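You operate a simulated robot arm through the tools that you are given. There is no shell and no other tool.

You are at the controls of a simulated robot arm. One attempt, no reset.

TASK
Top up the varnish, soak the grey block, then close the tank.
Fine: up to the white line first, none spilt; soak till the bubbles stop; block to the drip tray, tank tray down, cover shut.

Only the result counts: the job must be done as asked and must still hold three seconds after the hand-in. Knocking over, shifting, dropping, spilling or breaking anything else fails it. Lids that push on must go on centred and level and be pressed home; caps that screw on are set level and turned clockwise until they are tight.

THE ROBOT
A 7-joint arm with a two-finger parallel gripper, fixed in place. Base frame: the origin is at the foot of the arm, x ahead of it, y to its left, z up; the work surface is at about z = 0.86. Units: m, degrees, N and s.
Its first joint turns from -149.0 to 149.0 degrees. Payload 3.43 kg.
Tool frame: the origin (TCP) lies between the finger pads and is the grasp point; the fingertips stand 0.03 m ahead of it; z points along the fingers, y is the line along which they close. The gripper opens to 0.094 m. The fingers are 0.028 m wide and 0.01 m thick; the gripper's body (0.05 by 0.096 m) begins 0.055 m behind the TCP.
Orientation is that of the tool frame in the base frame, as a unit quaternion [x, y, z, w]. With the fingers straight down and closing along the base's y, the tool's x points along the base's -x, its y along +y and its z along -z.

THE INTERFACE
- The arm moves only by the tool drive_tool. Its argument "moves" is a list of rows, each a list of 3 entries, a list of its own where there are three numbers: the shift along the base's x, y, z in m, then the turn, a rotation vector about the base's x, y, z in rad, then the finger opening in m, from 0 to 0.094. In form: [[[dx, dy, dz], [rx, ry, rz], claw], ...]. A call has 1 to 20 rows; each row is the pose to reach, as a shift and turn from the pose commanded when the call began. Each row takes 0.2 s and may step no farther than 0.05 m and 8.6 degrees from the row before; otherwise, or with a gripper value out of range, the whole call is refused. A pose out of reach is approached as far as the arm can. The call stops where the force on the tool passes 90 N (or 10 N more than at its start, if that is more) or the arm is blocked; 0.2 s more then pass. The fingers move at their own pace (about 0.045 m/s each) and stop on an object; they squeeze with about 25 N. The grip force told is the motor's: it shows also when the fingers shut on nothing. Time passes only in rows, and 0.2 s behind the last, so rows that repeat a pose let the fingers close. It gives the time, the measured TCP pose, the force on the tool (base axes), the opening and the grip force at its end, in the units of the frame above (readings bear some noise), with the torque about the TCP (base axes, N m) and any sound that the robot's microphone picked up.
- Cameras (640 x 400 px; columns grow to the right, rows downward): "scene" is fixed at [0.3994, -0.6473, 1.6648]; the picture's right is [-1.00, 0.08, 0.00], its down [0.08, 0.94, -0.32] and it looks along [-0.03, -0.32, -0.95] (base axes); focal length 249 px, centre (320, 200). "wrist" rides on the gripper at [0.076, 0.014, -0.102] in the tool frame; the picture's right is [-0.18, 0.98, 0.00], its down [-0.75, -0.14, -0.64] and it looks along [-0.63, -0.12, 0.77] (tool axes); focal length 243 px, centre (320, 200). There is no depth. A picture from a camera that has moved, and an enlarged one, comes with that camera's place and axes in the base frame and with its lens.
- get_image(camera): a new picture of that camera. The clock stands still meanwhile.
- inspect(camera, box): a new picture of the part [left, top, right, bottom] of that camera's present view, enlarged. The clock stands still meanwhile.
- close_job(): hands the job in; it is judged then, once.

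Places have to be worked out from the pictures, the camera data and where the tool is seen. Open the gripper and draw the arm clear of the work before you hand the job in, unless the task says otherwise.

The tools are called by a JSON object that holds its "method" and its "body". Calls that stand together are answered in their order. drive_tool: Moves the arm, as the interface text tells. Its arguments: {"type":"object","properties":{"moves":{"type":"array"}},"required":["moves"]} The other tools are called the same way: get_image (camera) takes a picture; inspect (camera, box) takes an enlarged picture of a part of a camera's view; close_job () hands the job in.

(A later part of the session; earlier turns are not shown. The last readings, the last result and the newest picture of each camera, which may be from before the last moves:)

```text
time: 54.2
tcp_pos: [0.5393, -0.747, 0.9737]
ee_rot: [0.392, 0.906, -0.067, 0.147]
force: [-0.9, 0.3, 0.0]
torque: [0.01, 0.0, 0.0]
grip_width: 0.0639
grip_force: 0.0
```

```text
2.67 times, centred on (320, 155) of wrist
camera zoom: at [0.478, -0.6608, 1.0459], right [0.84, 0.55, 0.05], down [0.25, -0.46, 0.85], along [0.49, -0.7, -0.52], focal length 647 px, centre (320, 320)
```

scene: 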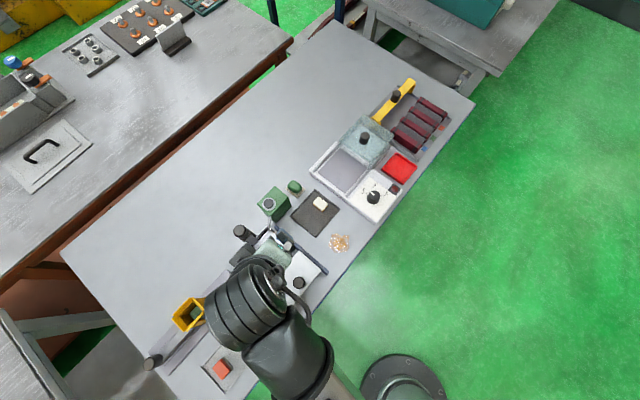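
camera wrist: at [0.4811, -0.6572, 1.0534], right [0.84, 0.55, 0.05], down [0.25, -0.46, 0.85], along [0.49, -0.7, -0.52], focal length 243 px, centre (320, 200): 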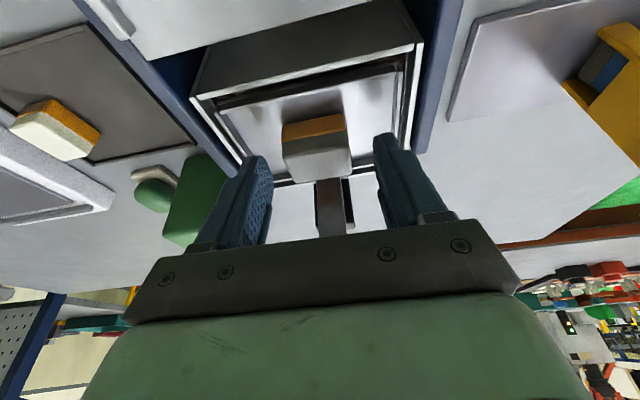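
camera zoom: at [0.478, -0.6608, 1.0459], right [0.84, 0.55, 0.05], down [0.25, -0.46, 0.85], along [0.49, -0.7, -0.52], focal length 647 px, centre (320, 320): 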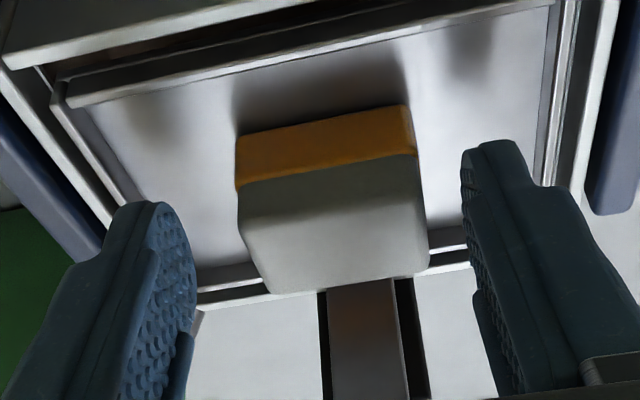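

Now centred between the pads. I'll go 3 mm lower, check for contact force, then close on the block.

{"method": "drive_tool", "body": {"moves": [[[0, 0, -0.0015], [0, 0, 0], 0.064], [[0, 0, -0.003], [0, 0, 0], 0.064]]}}

{"method": "drive_tool", "body": {"moves": [[[0, 0, 0], [0, 0, 0], 0.05], [[0, 0, 0], [0, 0, 0], 0.03], [[0, 0, 0], [0, 0, 0], 0.02], [[0, 0, 0], [0, 0, 0], 0.02], [[0, 0, 0], [0, 0, 0], 0.02]]}}

{"method": "inspect", "body": {"camera": "wrist", "box": [200, 80, 440, 230]}}

```text
time: 54.8
tcp_pos: [0.5393, -0.7465, 0.9704]
ee_rot: [0.391, 0.906, -0.067, 0.147]
force: [1.0, 0.9, -0.3]
torque: [-0.02, -0.02, 0.02]
grip_width: 0.064
grip_force: 0.1
```

```text
time: 56.0
tcp_pos: [0.5391, -0.7474, 0.9705]
ee_rot: [0.391, 0.906, -0.067, 0.148]
force: [-0.2, 0.6, -0.7]
torque: [-0.02, 0.0, -0.05]
grip_width: 0.0413
grip_force: 24.8
```

```text
2.67 times, centred on (320, 155) of wrist
camera zoom: at [0.4787, -0.6607, 1.0428], right [0.84, 0.55, 0.05], down [0.25, -0.46, 0.85], along [0.49, -0.7, -0.52], focal length 647 px, centre (320, 320)
```

zoom: 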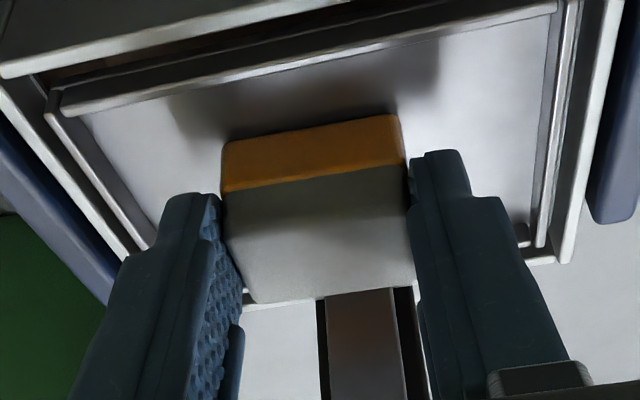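

Gripped at 41.3 mm with 25 N. Lifting straight up slowly and checking it holds.

{"method": "drive_tool", "body": {"moves": [[[0, 0, 0.004], [0, 0, 0], 0.02], [[0, 0, 0.01], [0, 0, 0], 0.02], [[0, 0, 0.018], [0, 0, 0], 0.02], [[0, 0, 0.026], [0, 0, 0], 0.02]]}}

{"method": "inspect", "body": {"camera": "wrist", "box": [200, 80, 440, 230]}}

```text
time: 57.0
tcp_pos: [0.5399, -0.7471, 0.9977]
ee_rot: [0.392, 0.906, -0.067, 0.148]
force: [0.0, 0.1, -1.6]
torque: [0.01, 0.03, 0.03]
grip_width: 0.0411
grip_force: 25.4
```

```text
2.67 times, centred on (320, 155) of wrist
camera zoom: at [0.4794, -0.661, 1.0697], right [0.84, 0.55, 0.05], down [0.25, -0.46, 0.85], along [0.49, -0.7, -0.52], focal length 647 px, centre (320, 320)
```

zoom: 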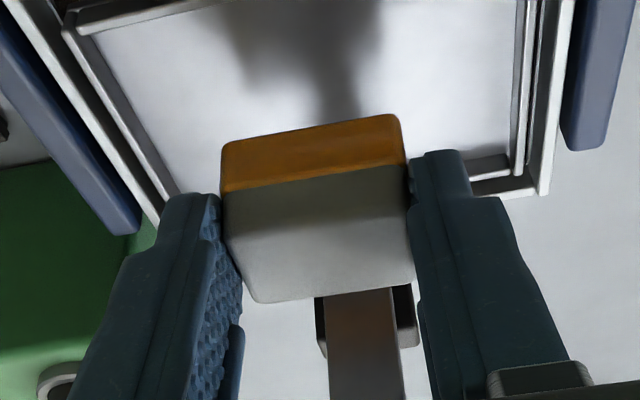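

The block is held (≈1.6 N). I'll raise it well clear of the handle and carry it over to above the dark drip tray's free half, at about (0.407,-0.840).

{"method": "drive_tool", "body": {"moves": [[[0, 0, 0.03], [0, 0, 0], 0.02], [[0, 0, 0.06], [0, 0, 0], 0.02], [[0, 0, 0.09], [0, 0, 0], 0.02], [[-0.02, -0.014, 0.1], [0, 0, 0], 0.02], [[-0.045, -0.03, 0.1], [0, 0, 0], 0.02], [[-0.07, -0.048, 0.1], [0, 0, 0], 0.02], [[-0.095, -0.065, 0.1], [0, 0, 0], 0.02], [[-0.12, -0.08, 0.1], [0, 0, 0], 0.02], [[-0.138, -0.087, 0.1], [0, 0, 0], 0.02], [[-0.138, -0.087, 0.07], [0, 0, 0], 0.02]]}}

{"method": "get_image", "body": {"camera": "wrist"}}

{"method": "get_image", "body": {"camera": "scene"}}

```text
time: 59.2
tcp_pos: [0.4002, -0.8336, 1.0657]
ee_rot: [0.392, 0.906, -0.067, 0.148]
force: [0.1, -0.2, -0.3]
torque: [0.01, 0.0, -0.01]
grip_width: 0.0411
grip_force: 24.9
```

```text
taken
camera wrist: at [0.3405, -0.7464, 1.1382], right [0.84, 0.55, 0.05], down [0.25, -0.46, 0.85], along [0.49, -0.7, -0.52], focal length 243 px, centre (320, 200)
```

wrist: 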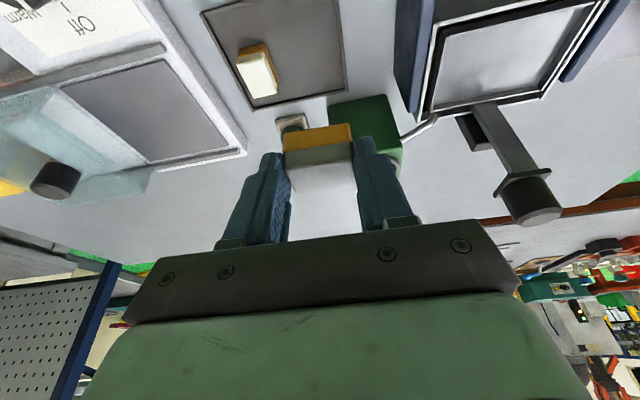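

```text
taken
```

scene: 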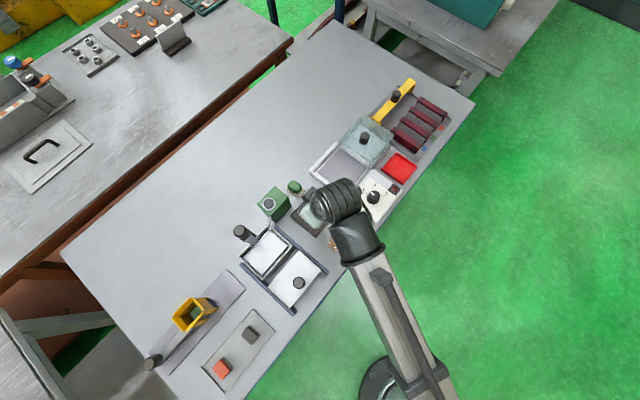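

The wrist view confirms the tray corners and cream block position, with the free half toward the robot. I'll shift to place the block at about (0.392,-0.841) and descend to just above the tray floor.

{"method": "drive_tool", "body": {"moves": [[[-0.015, -0.001, 0], [0, 0, 0], 0.02], [[-0.015, -0.001, -0.03], [0, 0, 0], 0.02], [[-0.015, -0.001, -0.06], [0, 0, 0], 0.02], [[-0.015, -0.001, -0.09], [0, 0, 0], 0.02], [[-0.015, -0.001, -0.12], [0, 0, 0], 0.02], [[-0.015, -0.001, -0.145], [0, 0, 0], 0.02]]}}

{"method": "get_image", "body": {"camera": "wrist"}}

{"method": "inspect", "body": {"camera": "wrist", "box": [140, 0, 460, 200]}}

```text
time: 60.6
tcp_pos: [0.3838, -0.8352, 0.9207]
ee_rot: [0.391, 0.906, -0.067, 0.148]
force: [-1.0, -0.3, -0.6]
torque: [0.0, -0.02, -0.02]
grip_width: 0.0413
grip_force: 25.1
```

```text
taken
camera wrist: at [0.3249, -0.7487, 0.9932], right [0.84, 0.55, 0.05], down [0.25, -0.46, 0.85], along [0.49, -0.7, -0.52], focal length 243 px, centre (320, 200)
```

wrist: 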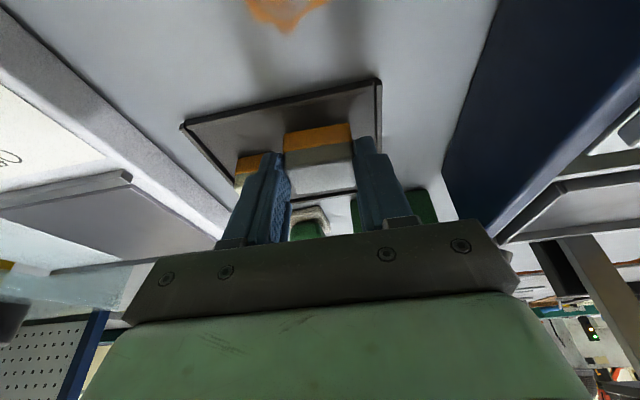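

```text
2.00 times, centred on (300, 100) of wrist
camera zoom: at [0.3249, -0.7487, 0.9932], right [0.84, 0.55, 0.05], down [0.25, -0.46, 0.85], along [0.49, -0.7, -0.52], focal length 485 px, centre (360, 400)
```

zoom: 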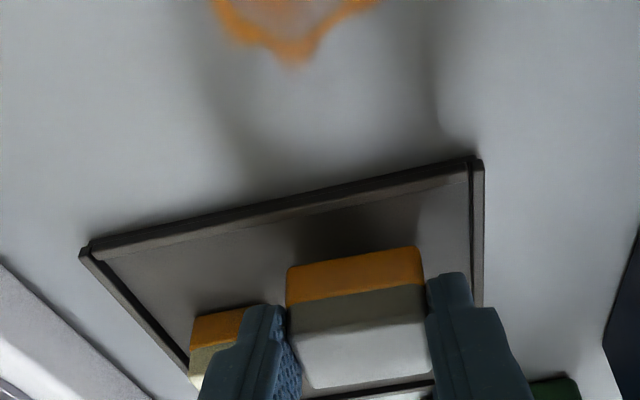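

The block hangs over the free half with about 9 mm margin to the tray lip on the outer finger. I'll lower in fine steps and watch the force for touchdown.

{"method": "drive_tool", "body": {"moves": [[[0, 0, -0.008], [0, 0, 0], 0.02], [[0, 0, -0.012], [0, 0, 0], 0.02], [[0, 0, -0.015], [0, 0, 0], 0.02], [[0, 0, -0.017], [0, 0, 0], 0.02]]}}

{"method": "inspect", "body": {"camera": "wrist", "box": [140, 0, 460, 200]}}

```text
time: 61.6
tcp_pos: [0.3852, -0.8348, 0.9055]
ee_rot: [0.391, 0.905, -0.068, 0.149]
force: [-0.2, -2.7, 24.5]
torque: [-0.2, -0.22, -0.02]
grip_width: 0.0415
grip_force: 25.0
```

```text
2.00 times, centred on (300, 100) of wrist
camera zoom: at [0.3251, -0.749, 0.977], right [0.84, 0.55, 0.05], down [0.25, -0.46, 0.85], along [0.49, -0.7, -0.52], focal length 485 px, centre (360, 400)
```

zoom: 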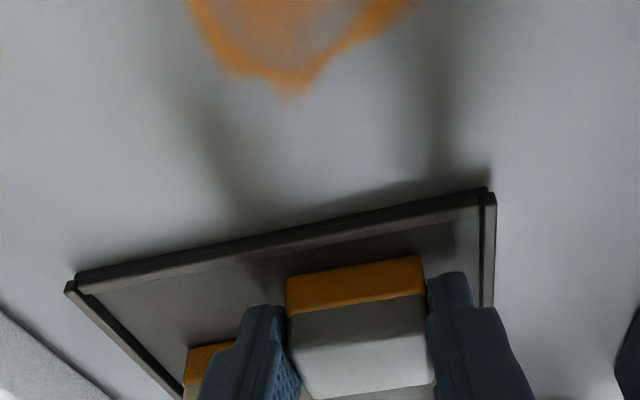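

Touchdown at TCP z≈0.905 (24 N up). I'll ease back 1.5 mm to relieve the load, then open the fingers a little and look.

{"method": "drive_tool", "body": {"moves": [[[0, 0, 0.0015], [0, 0, 0], 0.02], [[0, 0, 0.0015], [0, 0, 0], 0.044], [[0, 0, 0.0015], [0, 0, 0], 0.048], [[0, 0, 0.0015], [0, 0, 0], 0.052], [[0, 0, 0.0015], [0, 0, 0], 0.052]]}}

{"method": "inspect", "body": {"camera": "wrist", "box": [140, 0, 460, 200]}}

```text
time: 62.8
tcp_pos: [0.3857, -0.8352, 0.9049]
ee_rot: [0.392, 0.906, -0.067, 0.147]
force: [-0.7, 0.7, 0.3]
torque: [0.0, -0.04, -0.02]
grip_width: 0.0521
grip_force: 0.0
```

```text
2.00 times, centred on (300, 100) of wrist
camera zoom: at [0.3255, -0.7491, 0.9775], right [0.84, 0.55, 0.05], down [0.25, -0.46, 0.85], along [0.49, -0.7, -0.52], focal length 485 px, centre (360, 400)
```

zoom: 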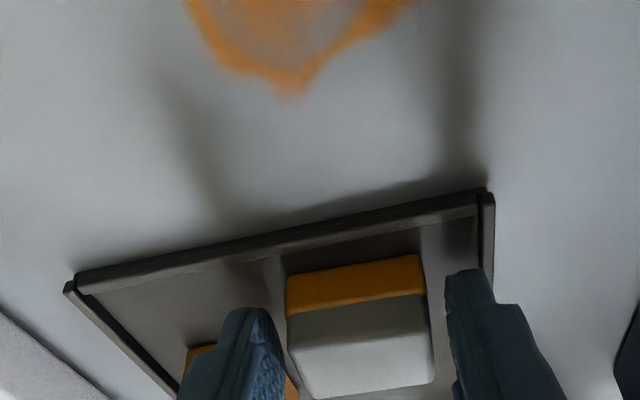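

The block is free and resting flat in the drip tray. I'll withdraw straight up and check both views.

{"method": "drive_tool", "body": {"moves": [[[0, 0, 0.01], [0, 0, 0], 0.052], [[0, 0, 0.03], [0, 0, 0], 0.052], [[0, 0, 0.06], [0, 0, 0], 0.052], [[0, 0, 0.1], [0, 0, 0], 0.052], [[0, 0, 0.14], [0, 0, 0], 0.052], [[0, 0, 0.18], [0, 0, 0], 0.052]]}}

{"method": "get_image", "body": {"camera": "wrist"}}

{"method": "get_image", "body": {"camera": "scene"}}

{"method": "inspect", "body": {"camera": "scene", "box": [220, 180, 340, 300]}}

```text
time: 64.2
tcp_pos: [0.3871, -0.8353, 1.0854]
ee_rot: [0.392, 0.906, -0.068, 0.147]
force: [-0.4, -0.2, -0.4]
torque: [0.02, 0.0, 0.0]
grip_width: 0.0521
grip_force: 0.2
```

```text
taken
camera wrist: at [0.3264, -0.7491, 1.1576], right [0.84, 0.55, 0.05], down [0.25, -0.46, 0.85], along [0.49, -0.7, -0.52], focal length 243 px, centre (320, 200)
```

wrist: 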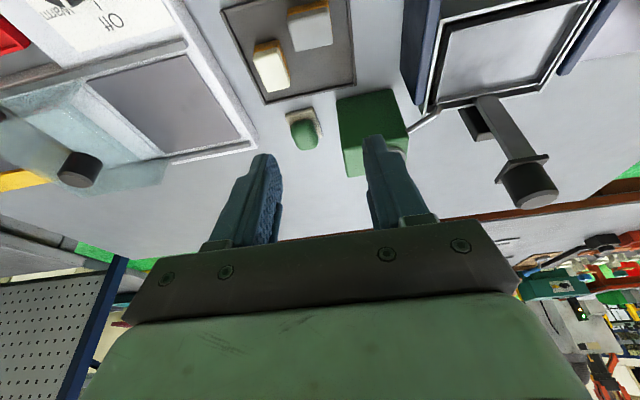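

```text
taken
```

scene: 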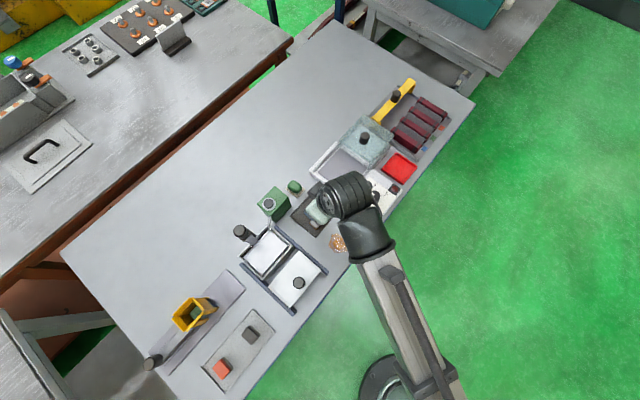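

```text
3.33 times, centred on (280, 240) of scene
camera zoom: at [0.3994, -0.6473, 1.6648], right [-1.0, 0.08, 0.0], down [0.08, 0.94, -0.32], along [-0.03, -0.32, -0.95], focal length 831 px, centre (453, 67)
```

zoom: 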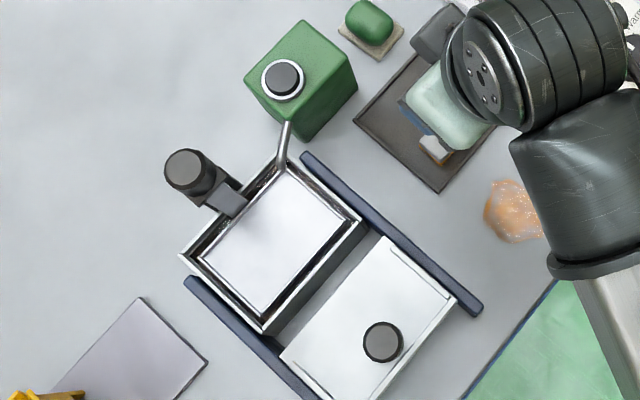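

The block rests in the drip tray beside the cream one. I'll check the tank's level against the line now that the view is clear, before lowering the tray.

{"method": "inspect", "body": {"camera": "scene", "box": [240, 244, 256, 256]}}

{"method": "inspect", "body": {"camera": "wrist", "box": [220, 0, 380, 110]}}

{"method": "inspect", "body": {"camera": "scene", "box": [268, 226, 300, 256]}}

```text
16.00 times, centred on (248, 250) of scene
camera zoom: at [0.3994, -0.6473, 1.6648], right [-1.0, 0.08, 0.0], down [0.08, 0.94, -0.32], along [-0.03, -0.32, -0.95], focal length 3990 px, centre (1472, -600)
```

zoom: 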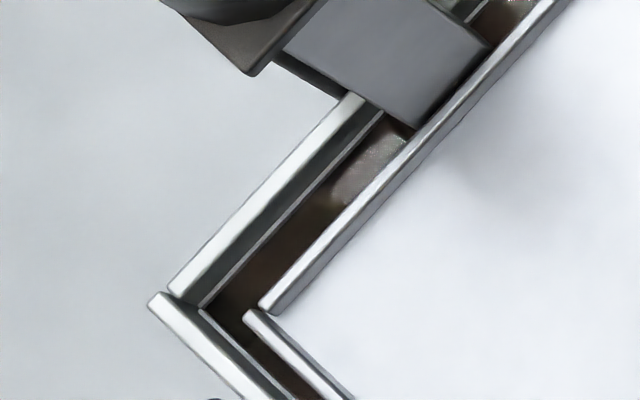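

```text
3.64 times, centred on (300, 55) of wrist
camera zoom: at [0.3264, -0.7491, 1.1576], right [0.84, 0.55, 0.05], down [0.25, -0.46, 0.85], along [0.49, -0.7, -0.52], focal length 882 px, centre (393, 727)
```

zoom: 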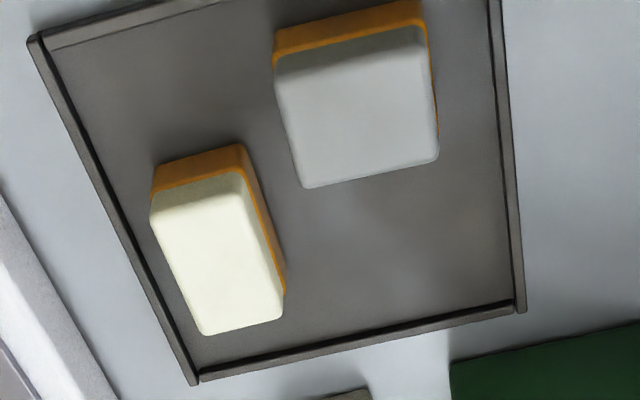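

```text
13.33 times, centred on (284, 241) of scene
camera zoom: at [0.3994, -0.6473, 1.6648], right [-1.0, 0.08, 0.0], down [0.08, 0.94, -0.32], along [-0.03, -0.32, -0.95], focal length 3325 px, centre (800, -347)
```

zoom: 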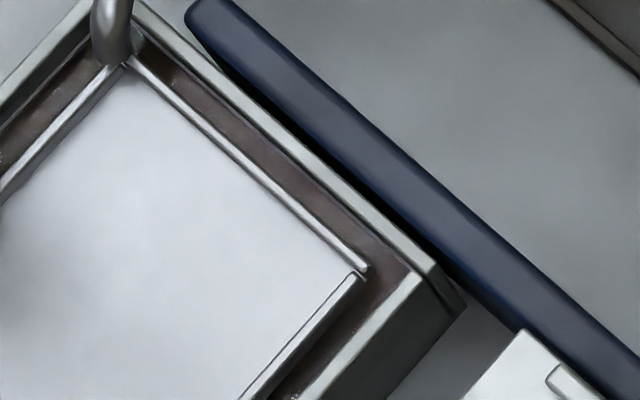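

The block sits fully inside the drip tray and the level is still right at the line. Next I'll close the fingers and move over the handle knob to push the tray down.

{"method": "drive_tool", "body": {"moves": [[[0.02, 0.005, 0.03], [0, 0, 0], 0.03], [[0.05, 0.01, 0.06], [0, 0, 0], 0.0], [[0.09, 0.02, 0.07], [0, 0, 0], 0.0], [[0.13, 0.028, 0.07], [0, 0, 0], 0.0], [[0.17, 0.036, 0.06], [0, 0, 0], 0.0], [[0.2, 0.04, 0.05], [0, 0, 0], 0.0]]}}

{"method": "get_image", "body": {"camera": "wrist"}}

{"method": "inspect", "body": {"camera": "wrist", "box": [200, 20, 440, 200]}}

```text
time: 65.6
tcp_pos: [0.5844, -0.795, 1.1352]
ee_rot: [0.392, 0.906, -0.067, 0.147]
force: [0.0, 0.7, -0.2]
torque: [0.01, -0.01, 0.0]
grip_width: 0.0
grip_force: 25.1
```

```text
taken
camera wrist: at [0.524, -0.708, 1.207], right [0.84, 0.55, 0.05], down [0.25, -0.46, 0.85], along [0.49, -0.7, -0.52], focal length 243 px, centre (320, 200)
```

wrist: 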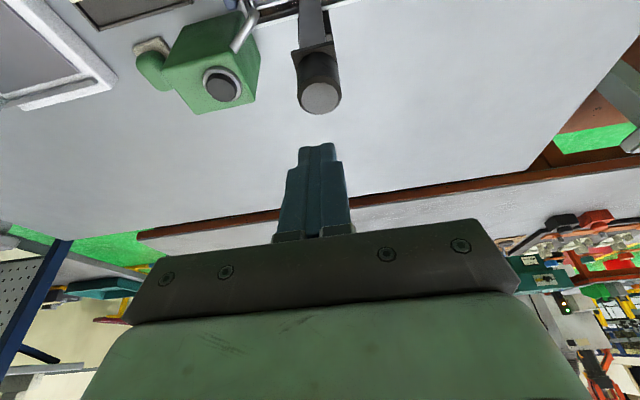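

```text
2.22 times, centred on (320, 110) of wrist
camera zoom: at [0.524, -0.708, 1.207], right [0.84, 0.55, 0.05], down [0.25, -0.46, 0.85], along [0.49, -0.7, -0.52], focal length 539 px, centre (320, 400)
```

zoom: 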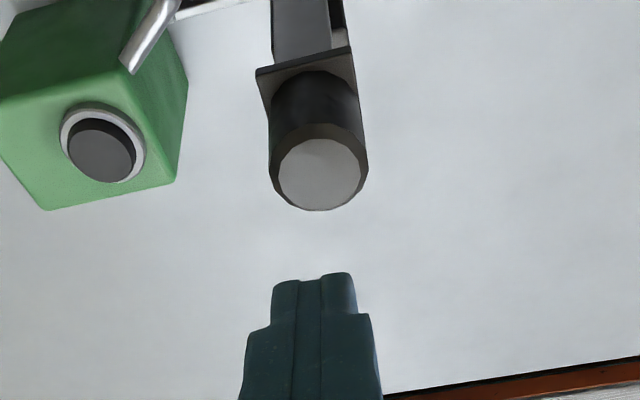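

The knob top is at (0.590,-0.795,1.055). I'll shift slightly, come down onto it and press in small steps.

{"method": "drive_tool", "body": {"moves": [[[0.0066, 0.001, -0.02], [0, 0, 0], 0.0], [[0.0066, 0.001, -0.036], [0, 0, 0], 0.0], [[0.0066, 0.001, -0.044], [0, 0, 0], 0.0], [[0.0066, 0.001, -0.052], [0, 0, 0], 0.0], [[0.0066, 0.001, -0.06], [0, 0, 0], 0.0]]}}

{"method": "inspect", "body": {"camera": "wrist", "box": [200, 20, 440, 200]}}

{"method": "inspect", "body": {"camera": "scene", "box": [220, 210, 320, 300]}}

```text
time: 66.8
tcp_pos: [0.5931, -0.793, 1.0747]
ee_rot: [0.391, 0.906, -0.068, 0.148]
force: [-0.9, 0.3, 2.3]
torque: [0.01, 0.04, -0.02]
grip_width: 0.0
grip_force: 25.4
```

```text
2.22 times, centred on (320, 110) of wrist
camera zoom: at [0.5327, -0.7075, 1.1474], right [0.84, 0.55, 0.05], down [0.25, -0.46, 0.85], along [0.49, -0.7, -0.52], focal length 539 px, centre (320, 400)
```

zoom: 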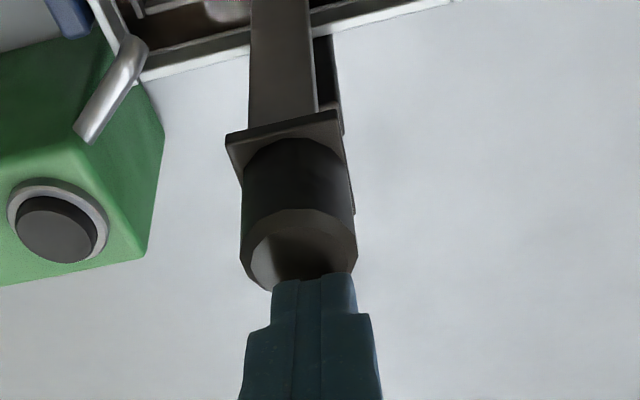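

```text
4.44 times, centred on (270, 255) of scene
camera zoom: at [0.3994, -0.6473, 1.6648], right [-1.0, 0.08, 0.0], down [0.08, 0.94, -0.32], along [-0.03, -0.32, -0.95], focal length 1108 px, centre (542, -44)
```

zoom: 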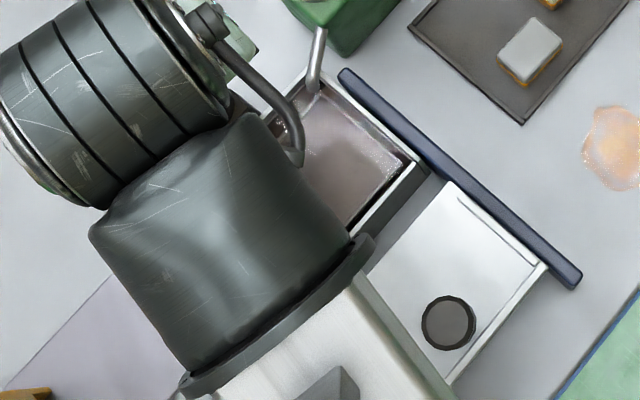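

The fingertips press the knob and the tray is sinking with ~2 N. I'll continue down to the bottom stop in small steps.

{"method": "drive_tool", "body": {"moves": [[[-0.001, 0, -0.006], [0, 0, 0], 0.0], [[-0.001, 0, -0.012], [0, 0, 0], 0.0], [[-0.001, 0, -0.018], [0, 0, 0], 0.0], [[-0.001, 0, -0.024], [0, 0, 0], 0.0], [[-0.001, 0, -0.029], [0, 0, 0], 0.0], [[-0.001, 0, -0.033], [0, 0, 0], 0.0], [[-0.001, 0, -0.036], [0, 0, 0], 0.0]]}}

{"method": "inspect", "body": {"camera": "wrist", "box": [200, 20, 440, 200]}}

```text
time: 68.4
tcp_pos: [0.5913, -0.7944, 1.0409]
ee_rot: [0.392, 0.905, -0.069, 0.149]
force: [0.9, 0.3, 19.6]
torque: [0.11, 0.01, -0.04]
grip_width: 0.0002
grip_force: 24.8
```

```text
2.22 times, centred on (320, 110) of wrist
camera zoom: at [0.5312, -0.7077, 1.1139], right [0.84, 0.55, 0.05], down [0.25, -0.46, 0.85], along [0.49, -0.7, -0.52], focal length 539 px, centre (320, 400)
```

zoom: 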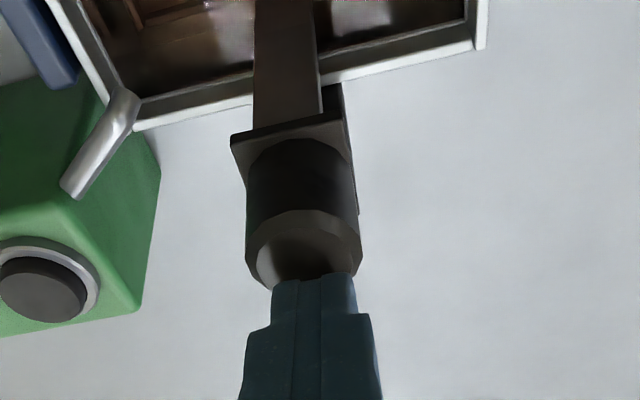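

Force rose to 20 N at the bottom stop. I'll lift off the knob and verify the tray stays down.

{"method": "drive_tool", "body": {"moves": [[[0, 0, 0.01], [0, 0, 0], 0.0], [[0, 0, 0.04], [0, 0, 0], 0.0], [[-0.01, 0.01, 0.08], [0, 0, 0], 0.0], [[-0.04, 0.04, 0.1], [0, 0, 0], 0.0], [[-0.07, 0.075, 0.1], [0, 0, 0], 0.03], [[-0.1, 0.11, 0.1], [0, 0, 0], 0.06], [[-0.13, 0.13, 0.1], [0, 0, 0], 0.08], [[-0.15, 0.15, 0.1], [0, 0, 0], 0.08]]}}

{"method": "get_image", "body": {"camera": "wrist"}}

{"method": "inspect", "body": {"camera": "wrist", "box": [180, 0, 460, 175]}}

{"method": "get_image", "body": {"camera": "scene"}}

```text
time: 70.2
tcp_pos: [0.4415, -0.6452, 1.1387]
ee_rot: [0.392, 0.906, -0.068, 0.147]
force: [0.1, -0.4, -0.1]
torque: [0.0, 0.0, -0.04]
grip_width: 0.0804
grip_force: 0.2
```

```text
taken
camera wrist: at [0.3816, -0.5589, 1.2116], right [0.84, 0.55, 0.05], down [0.25, -0.46, 0.85], along [0.49, -0.7, -0.52], focal length 243 px, centre (320, 200)
```

wrist: 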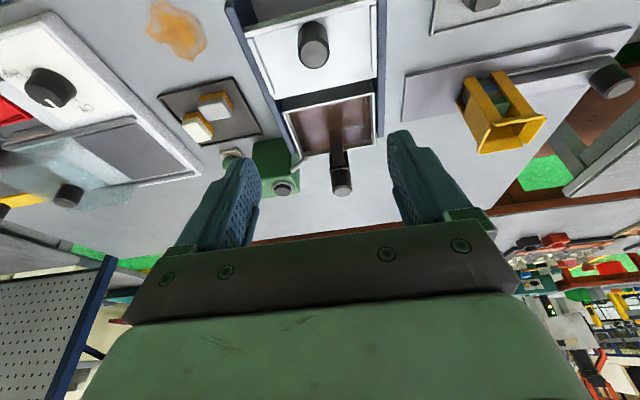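

```text
2.29 times, centred on (320, 88) of wrist
camera zoom: at [0.3816, -0.5589, 1.2116], right [0.84, 0.55, 0.05], down [0.25, -0.46, 0.85], along [0.49, -0.7, -0.52], focal length 555 px, centre (320, 457)
```

zoom: 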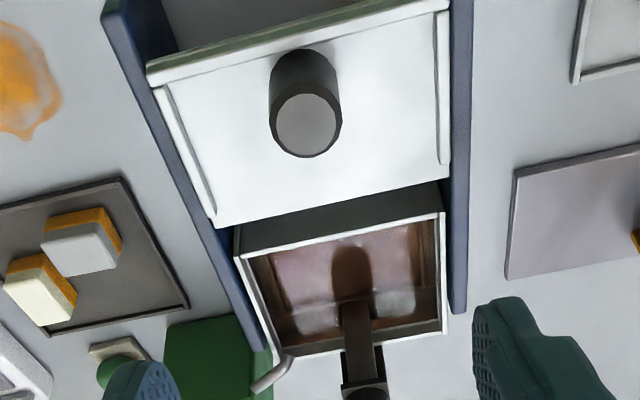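

```text
taken
```

scene: 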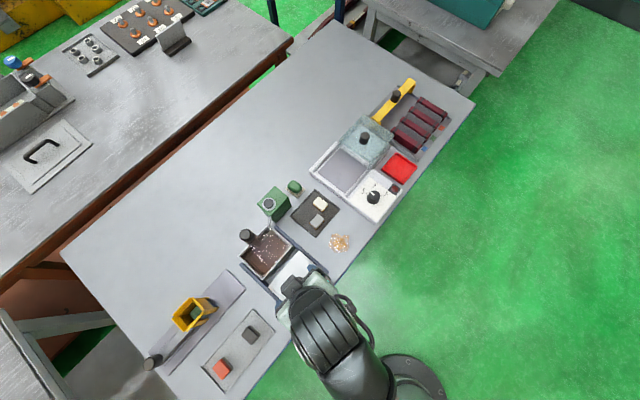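

The tray stays down under the varnish. Now the cover: its knob top triangulates to (0.453,-0.656,0.980) with the cover plate at z≈0.945; I'll come down over it with the fingers open either side.

{"method": "drive_tool", "body": {"moves": [[[0.002, -0.002, -0.04], [0, 0, 0], 0.064], [[0.0045, -0.004, -0.08], [0, 0, 0], 0.064], [[0.0045, -0.004, -0.11], [0, 0, 0], 0.064]]}}

{"method": "get_image", "body": {"camera": "wrist"}}

{"method": "inspect", "body": {"camera": "wrist", "box": [180, 40, 460, 215]}}

```text
time: 71.0
tcp_pos: [0.4455, -0.6479, 1.0279]
ee_rot: [0.392, 0.906, -0.067, 0.147]
force: [0.0, -0.1, 0.5]
torque: [-0.02, 0.03, 0.0]
grip_width: 0.0641
grip_force: 0.1
```

```text
taken
camera wrist: at [0.3856, -0.5615, 1.1004], right [0.84, 0.55, 0.05], down [0.25, -0.46, 0.85], along [0.49, -0.7, -0.52], focal length 243 px, centre (320, 200)
```

wrist: 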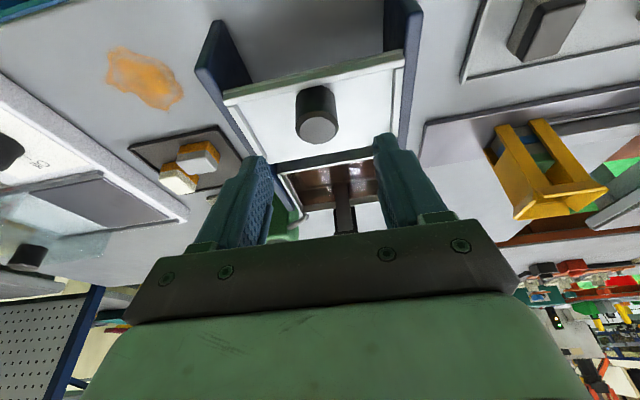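

```text
2.29 times, centred on (320, 128) of wrist
camera zoom: at [0.3856, -0.5615, 1.1004], right [0.84, 0.55, 0.05], down [0.25, -0.46, 0.85], along [0.49, -0.7, -0.52], focal length 555 px, centre (320, 366)
```

zoom: 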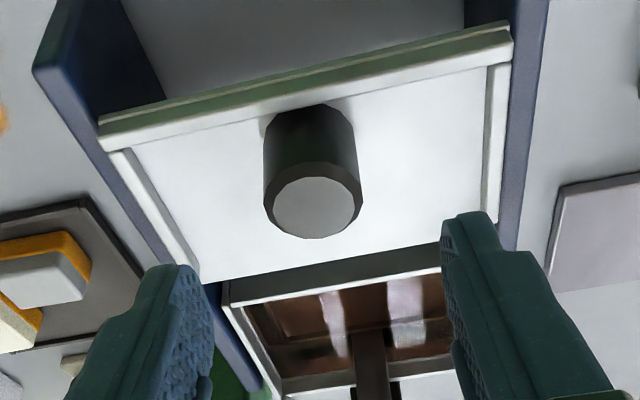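

The knob is laterally centred between the fingers. I'll descend about 43 mm so the tips stop just above the cover plate, then check.

{"method": "drive_tool", "body": {"moves": [[[0.0005, -0.0005, -0.02], [0, 0, 0], 0.064], [[0.0005, -0.0005, -0.034], [0, 0, 0], 0.064], [[0.0005, -0.0005, -0.042], [0, 0, 0], 0.064]]}}

{"method": "inspect", "body": {"camera": "wrist", "box": [180, 60, 460, 235]}}

```text
time: 71.8
tcp_pos: [0.4467, -0.6483, 0.9861]
ee_rot: [0.391, 0.906, -0.068, 0.148]
force: [-0.5, -0.2, -0.8]
torque: [-0.03, 0.01, 0.01]
grip_width: 0.0641
grip_force: 0.0
```

```text
2.29 times, centred on (320, 148) of wrist
camera zoom: at [0.3863, -0.5616, 1.0592], right [0.84, 0.55, 0.05], down [0.25, -0.46, 0.85], along [0.49, -0.7, -0.52], focal length 555 px, centre (320, 320)
```

zoom: 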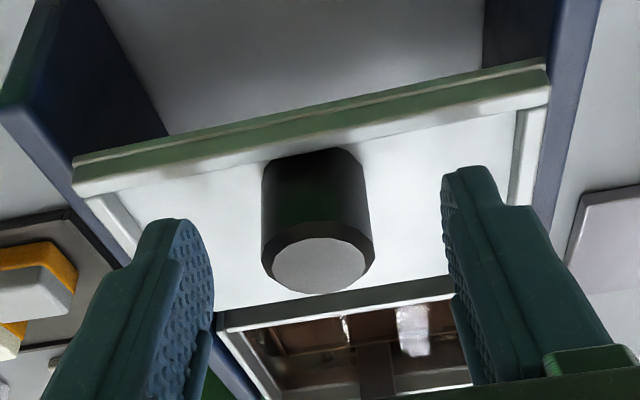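

The knob sits between the pads and the tips clear the plate. Closing on it, then sliding the first 2 cm along the rails (about (0.71,-0.70)) while watching the side forces.

{"method": "drive_tool", "body": {"moves": [[[0, 0, 0], [0, 0, 0], 0.04], [[0, 0, 0], [0, 0, 0], 0.02], [[0, 0, 0], [0, 0, 0], 0.01], [[0, 0, 0], [0, 0, 0], 0.01], [[0, 0, 0], [0, 0, 0], 0.01]]}}

{"method": "drive_tool", "body": {"moves": [[[0.0035, -0.0035, 0], [0, 0, 0], 0.01], [[0.007, -0.007, 0], [0, 0, 0], 0.01], [[0.0106, -0.0105, 0], [0, 0, 0], 0.01], [[0.0142, -0.014, 0], [0, 0, 0], 0.01]]}}

{"method": "inspect", "body": {"camera": "wrist", "box": [180, 60, 460, 235]}}

```text
time: 73.0
tcp_pos: [0.4445, -0.6506, 0.9874]
ee_rot: [0.391, 0.906, -0.068, 0.146]
force: [-15.9, -15.1, -2.2]
torque: [-0.22, 0.1, -0.4]
grip_width: 0.0317
grip_force: 44.9
```

```text
time: 74.0
tcp_pos: [0.461, -0.6637, 0.9877]
ee_rot: [0.392, 0.906, -0.067, 0.145]
force: [-15.7, -14.5, -13.3]
torque: [-0.1, 0.2, -0.44]
grip_width: 0.0314
grip_force: 45.4
```

```text
2.29 times, centred on (320, 148) of wrist
camera zoom: at [0.4, -0.5777, 1.0595], right [0.84, 0.55, 0.05], down [0.25, -0.46, 0.85], along [0.49, -0.7, -0.53], focal length 555 px, centre (320, 320)
```

zoom: 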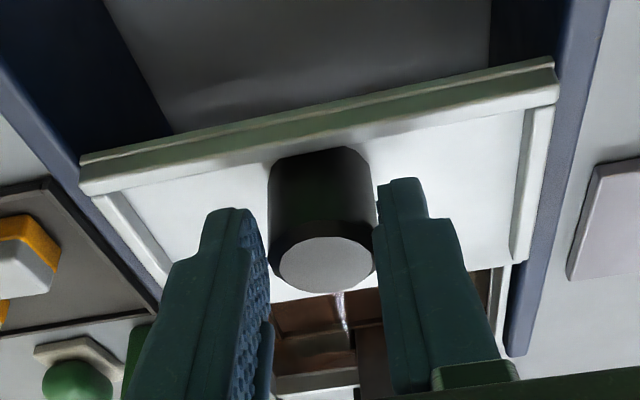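

The cover slides with the knob. The side load shows I'm ~3 mm off-centre along the closing axis, so I'll correct that while sliding another 5 cm.

{"method": "drive_tool", "body": {"moves": [[[0.003, -0.007, 0], [0, 0, 0], 0.01], [[0.0085, -0.0127, 0], [0, 0, 0], 0.01], [[0.0155, -0.0197, 0], [0, 0, 0], 0.01], [[0.0225, -0.0267, 0], [0, 0, 0], 0.01], [[0.0295, -0.0337, 0], [0, 0, 0], 0.01], [[0.0335, -0.0377, 0], [0, 0, 0], 0.01]]}}

{"method": "get_image", "body": {"camera": "wrist"}}

{"method": "inspect", "body": {"camera": "scene", "box": [220, 210, 340, 310]}}

```text
time: 75.4
tcp_pos: [0.4945, -0.7002, 0.9878]
ee_rot: [0.391, 0.906, -0.066, 0.147]
force: [6.7, 6.9, -18.7]
torque: [1.08, 0.24, 0.28]
grip_width: 0.0313
grip_force: 44.3
```

```text
taken
camera wrist: at [0.4342, -0.613, 1.0596], right [0.84, 0.55, 0.05], down [0.25, -0.47, 0.85], along [0.49, -0.7, -0.53], focal length 243 px, centre (320, 200)
```

wrist: 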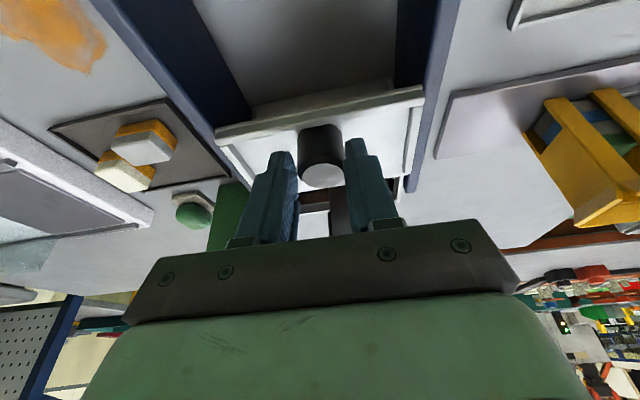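

```text
4.00 times, centred on (280, 260) of scene
camera zoom: at [0.3994, -0.6473, 1.6648], right [-1.0, 0.08, 0.0], down [0.08, 0.94, -0.32], along [-0.03, -0.32, -0.95], focal length 998 px, centre (480, -40)
```

zoom: 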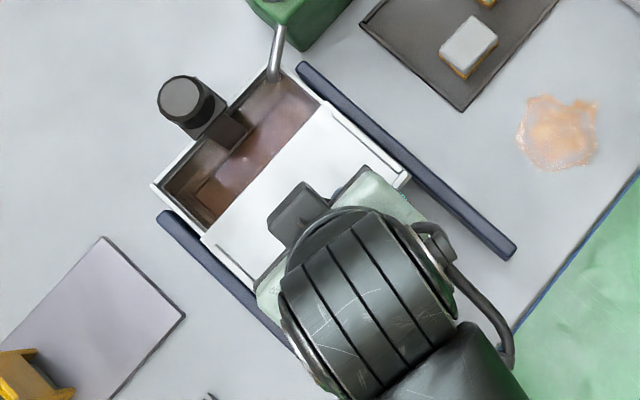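

The cover now spans a good part of the tank. I'll ease the height and side offsets by 1 mm and continue in smaller steps toward the stop.

{"method": "drive_tool", "body": {"moves": [[[0.0035, -0.002, -0.001], [0, 0, 0], 0.01], [[0.007, -0.0055, -0.001], [0, 0, 0], 0.01], [[0.0105, -0.009, -0.001], [0, 0, 0], 0.01], [[0.014, -0.0125, -0.001], [0, 0, 0], 0.01], [[0.0175, -0.016, -0.001], [0, 0, 0], 0.01], [[0.021, -0.0195, -0.001], [0, 0, 0], 0.01]]}}

{"method": "inspect", "body": {"camera": "scene", "box": [220, 210, 340, 310]}}

{"method": "inspect", "body": {"camera": "wrist", "box": [180, 60, 460, 235]}}

```text
time: 76.8
tcp_pos: [0.5148, -0.7198, 0.9866]
ee_rot: [0.391, 0.906, -0.068, 0.148]
force: [5.0, 4.1, 1.4]
torque: [0.54, -0.22, 0.13]
grip_width: 0.0315
grip_force: 45.2
```

```text
4.00 times, centred on (280, 260) of scene
camera zoom: at [0.3994, -0.6473, 1.6648], right [-1.0, 0.08, 0.0], down [0.08, 0.94, -0.32], along [-0.03, -0.32, -0.95], focal length 998 px, centre (480, -40)
```

zoom: 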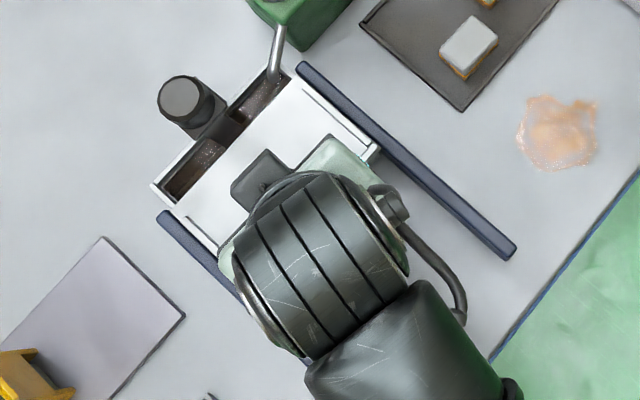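

```text
2.29 times, centred on (320, 148) of wrist
camera zoom: at [0.4555, -0.6336, 1.0592], right [0.84, 0.55, 0.05], down [0.25, -0.46, 0.85], along [0.49, -0.7, -0.52], focal length 555 px, centre (320, 320)
```

zoom: 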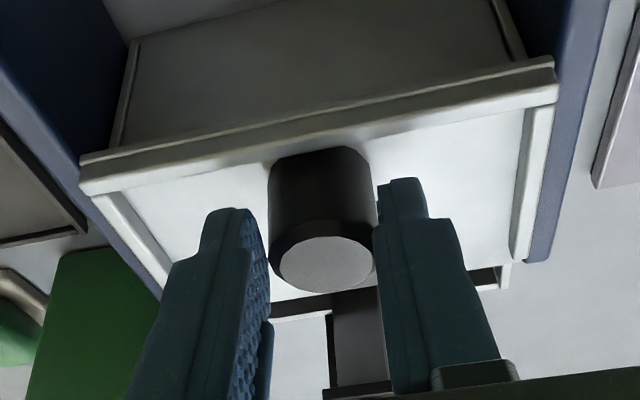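

About 10 cm travelled, with light forces; a small gap remains at the handle side. Continuing in 3 mm steps until it stops.

{"method": "drive_tool", "body": {"moves": [[[0.0025, -0.0021, 0], [0, 0, 0], 0.01], [[0.0046, -0.0042, 0], [0, 0, 0], 0.01], [[0.0067, -0.0063, 0], [0, 0, 0], 0.01], [[0.0088, -0.0084, 0], [0, 0, 0], 0.01]]}}

{"method": "inspect", "body": {"camera": "scene", "box": [225, 215, 315, 290]}}

{"method": "inspect", "body": {"camera": "wrist", "box": [180, 60, 460, 235]}}

```text
time: 77.8
tcp_pos: [0.5202, -0.7232, 0.9844]
ee_rot: [0.392, 0.906, -0.066, 0.144]
force: [-25.7, 28.6, 13.6]
torque: [0.68, 0.3, -0.04]
grip_width: 0.0317
grip_force: 45.0
```

```text
5.33 times, centred on (270, 252) of scene
camera zoom: at [0.3994, -0.6473, 1.6648], right [-1.0, 0.08, 0.0], down [0.08, 0.94, -0.32], along [-0.03, -0.32, -0.95], focal length 1330 px, centre (587, -80)
```

zoom: 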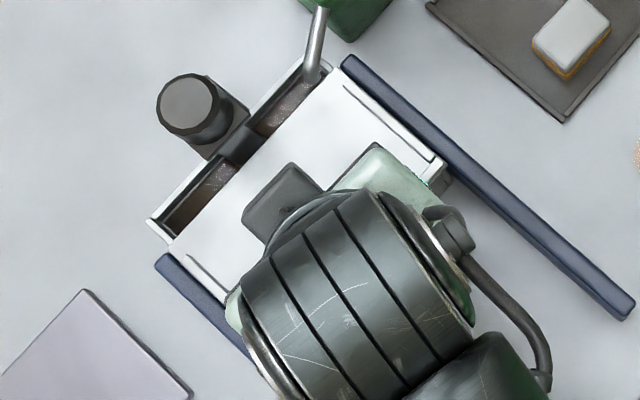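

```text
2.29 times, centred on (320, 148) of wrist
camera zoom: at [0.4607, -0.6385, 1.0597], right [0.84, 0.55, 0.05], down [0.25, -0.47, 0.85], along [0.49, -0.7, -0.53], focal length 555 px, centre (320, 320)
```

zoom: 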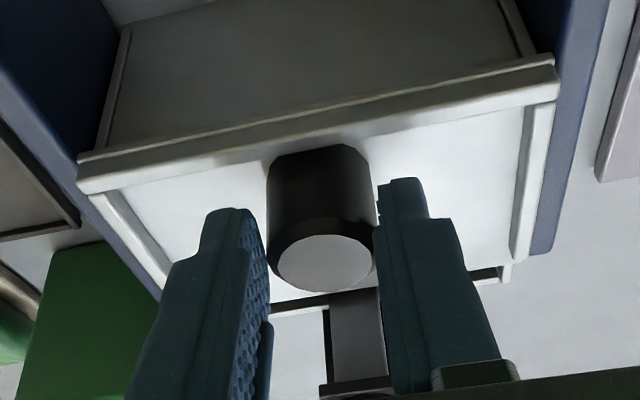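

The cover has met firm resistance (~38 N along the slide) with its far edge at the handle bar. I'll hold the push briefly to see whether it creeps further or is truly at its stop.

{"method": "drive_tool", "body": {"moves": [[[0, 0, 0], [0, 0, 0], 0.01], [[0.0007, -0.0007, 0], [0, 0, 0], 0.01], [[0.0014, -0.0014, 0], [0, 0, 0], 0.01]]}}

{"method": "inspect", "body": {"camera": "scene", "box": [236, 222, 276, 262]}}

{"method": "inspect", "body": {"camera": "scene", "box": [262, 222, 302, 256]}}

```text
time: 78.6
tcp_pos: [0.5236, -0.727, 0.9851]
ee_rot: [0.391, 0.907, -0.064, 0.144]
force: [-31.2, 26.7, 2.1]
torque: [0.76, 0.54, -0.14]
grip_width: 0.0318
grip_force: 45.1
```

```text
10.00 times, centred on (256, 242) of scene
camera zoom: at [0.3994, -0.6473, 1.6648], right [-1.0, 0.08, 0.0], down [0.08, 0.94, -0.32], along [-0.03, -0.32, -0.95], focal length 2494 px, centre (960, -220)
```

zoom: 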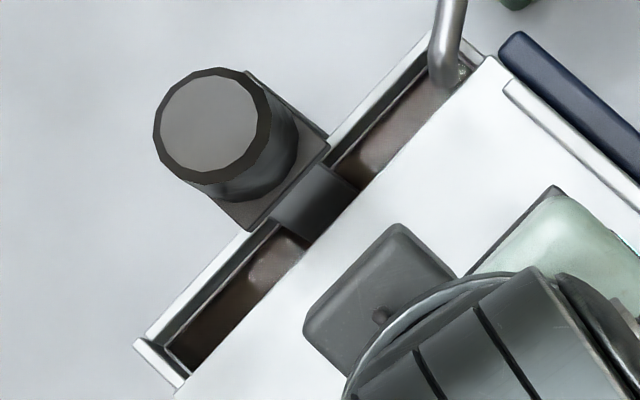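

```text
11.76 times, centred on (282, 239) of scene
camera zoom: at [0.3994, -0.6473, 1.6648], right [-1.0, 0.08, 0.0], down [0.08, 0.94, -0.32], along [-0.03, -0.32, -0.95], focal length 2934 px, centre (767, -259)
```

zoom: 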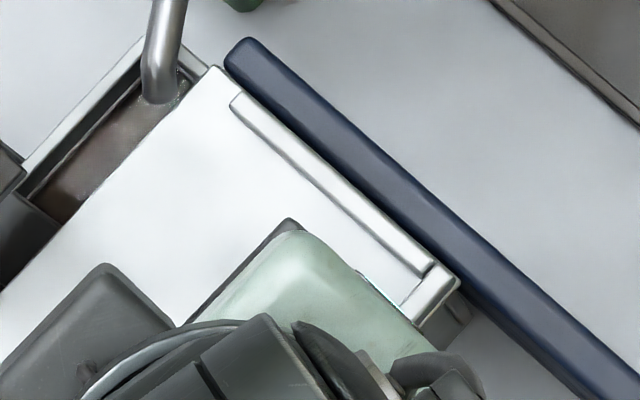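

The tool crept another 5 mm under about 40 N; I'll check the wrist view to see whether the cover moved or the fingers slid on the knob.

{"method": "inspect", "body": {"camera": "wrist", "box": [180, 60, 460, 235]}}

{"method": "inspect", "body": {"camera": "scene", "box": [225, 215, 315, 290]}}

```text
2.29 times, centred on (320, 148) of wrist
camera zoom: at [0.4629, -0.6414, 1.0595], right [0.84, 0.55, 0.05], down [0.25, -0.47, 0.84], along [0.49, -0.69, -0.53], focal length 555 px, centre (320, 320)
```

zoom: 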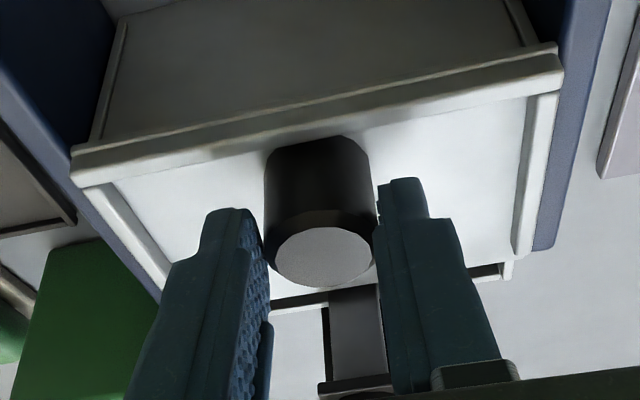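

```text
5.33 times, centred on (270, 252) of scene
camera zoom: at [0.3994, -0.6473, 1.6648], right [-1.0, 0.08, 0.0], down [0.08, 0.94, -0.32], along [-0.03, -0.32, -0.95], focal length 1330 px, centre (587, -80)
```

zoom: 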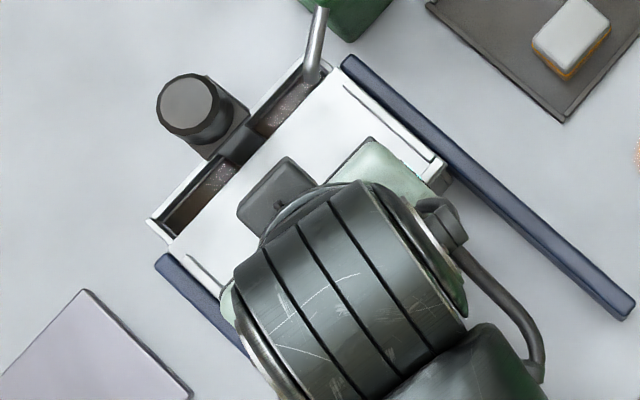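

The cover didn't move; the fingers just slid on its knob, so the cover is hard against its stop. I'll open the fingers without pulling back, then rise clear and check.

{"method": "drive_tool", "body": {"moves": [[[0, 0, 0], [0, 0, 0], 0.04], [[0, 0, 0], [0, 0, 0], 0.06], [[0, 0, 0], [0, 0, 0], 0.07], [[0, 0, 0.01], [0, 0, 0], 0.07], [[0, 0, 0.04], [0, 0, 0], 0.07], [[0, 0, 0.08], [0, 0, 0], 0.07], [[-0.01, 0.01, 0.12], [0, 0, 0], 0.07]]}}

{"method": "get_image", "body": {"camera": "wrist"}}

{"method": "inspect", "body": {"camera": "wrist", "box": [180, 0, 460, 175]}}

{"method": "inspect", "body": {"camera": "scene", "box": [225, 215, 315, 290]}}

```text
time: 80.2
tcp_pos: [0.5155, -0.7169, 1.1057]
ee_rot: [0.392, 0.906, -0.066, 0.147]
force: [-0.4, 0.0, 0.1]
torque: [0.04, 0.02, 0.01]
grip_width: 0.0698
grip_force: 0.1
```

```text
taken
camera wrist: at [0.4552, -0.6309, 1.1785], right [0.84, 0.55, 0.05], down [0.25, -0.46, 0.85], along [0.49, -0.7, -0.53], focal length 243 px, centre (320, 200)
```

wrist: 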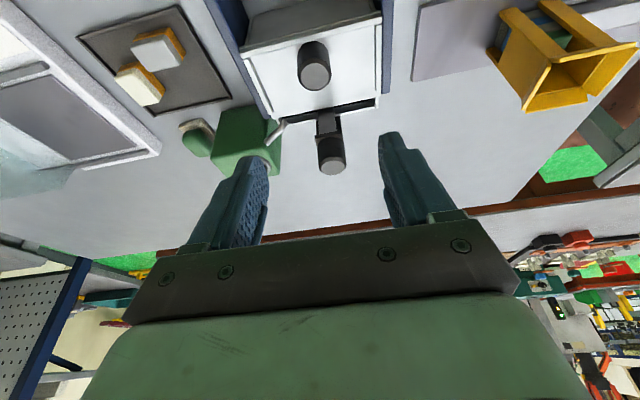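

```text
2.29 times, centred on (320, 88) of wrist
camera zoom: at [0.4552, -0.6309, 1.1785], right [0.84, 0.55, 0.05], down [0.25, -0.46, 0.85], along [0.49, -0.7, -0.53], focal length 555 px, centre (320, 457)
```

zoom: 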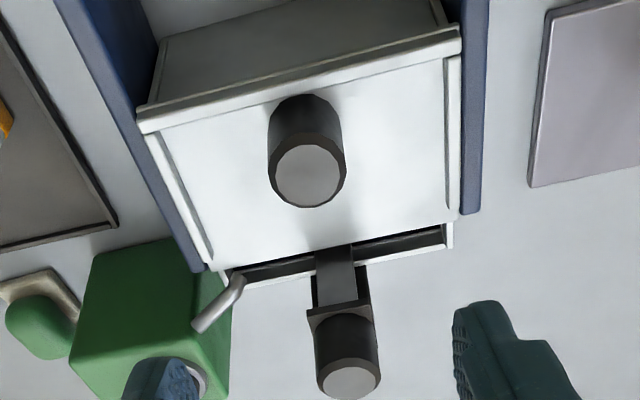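

```text
5.33 times, centred on (270, 252) of scene
camera zoom: at [0.3994, -0.6473, 1.6648], right [-1.0, 0.08, 0.0], down [0.08, 0.94, -0.32], along [-0.03, -0.32, -0.95], focal length 1330 px, centre (587, -80)
```

zoom: 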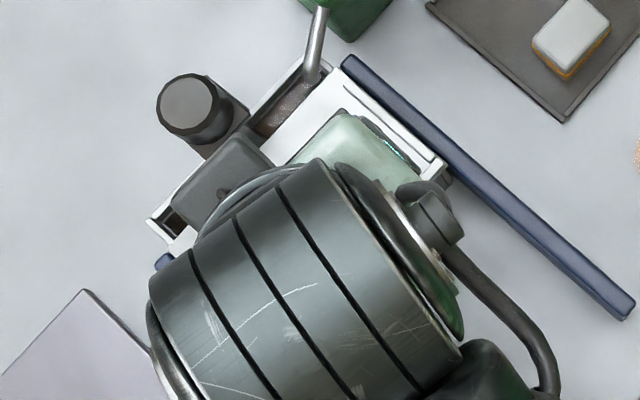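

The cover's far edge is flush with the rail ends and against the handle bar, near edge over the tank wall: shut. Now I'll open fully and draw the arm up and back toward the robot, then verify everything.

{"method": "drive_tool", "body": {"moves": [[[-0.02, 0.02, 0.04], [0, 0, 0], 0.094], [[-0.05, 0.05, 0.07], [0, 0, 0], 0.094], [[-0.08, 0.08, 0.1], [0, 0, 0], 0.094], [[-0.1, 0.12, 0.12], [0, 0, 0], 0.094], [[-0.12, 0.15, 0.13], [0, 0, 0], 0.094]]}}

{"method": "get_image", "body": {"camera": "scene"}}

{"method": "get_image", "body": {"camera": "wrist"}}

```text
refused: row 2 steps farther than a row can; nothing moved
```

```text
taken
```

scene: 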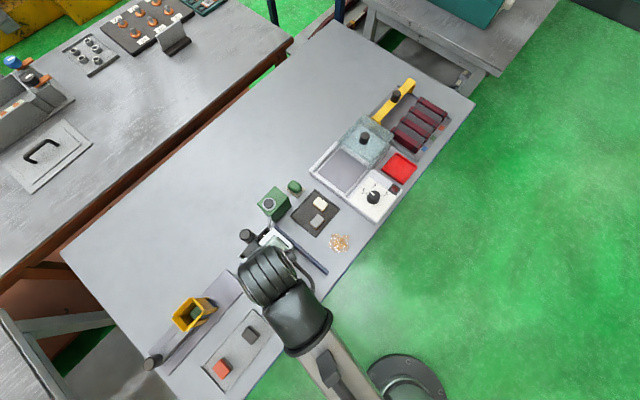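

```text
taken
camera wrist: at [0.4552, -0.6309, 1.1785], right [0.84, 0.55, 0.05], down [0.25, -0.46, 0.85], along [0.49, -0.7, -0.53], focal length 243 px, centre (320, 200)
```

wrist: 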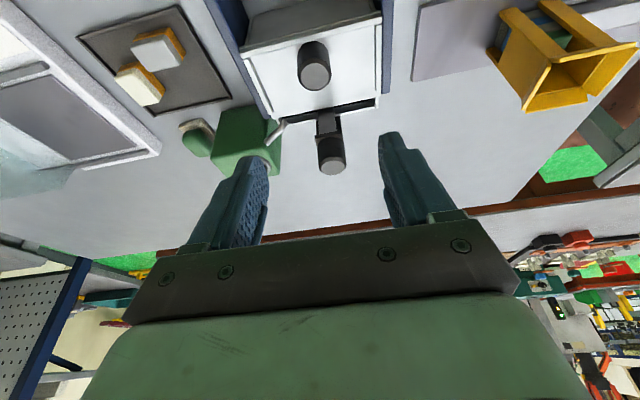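

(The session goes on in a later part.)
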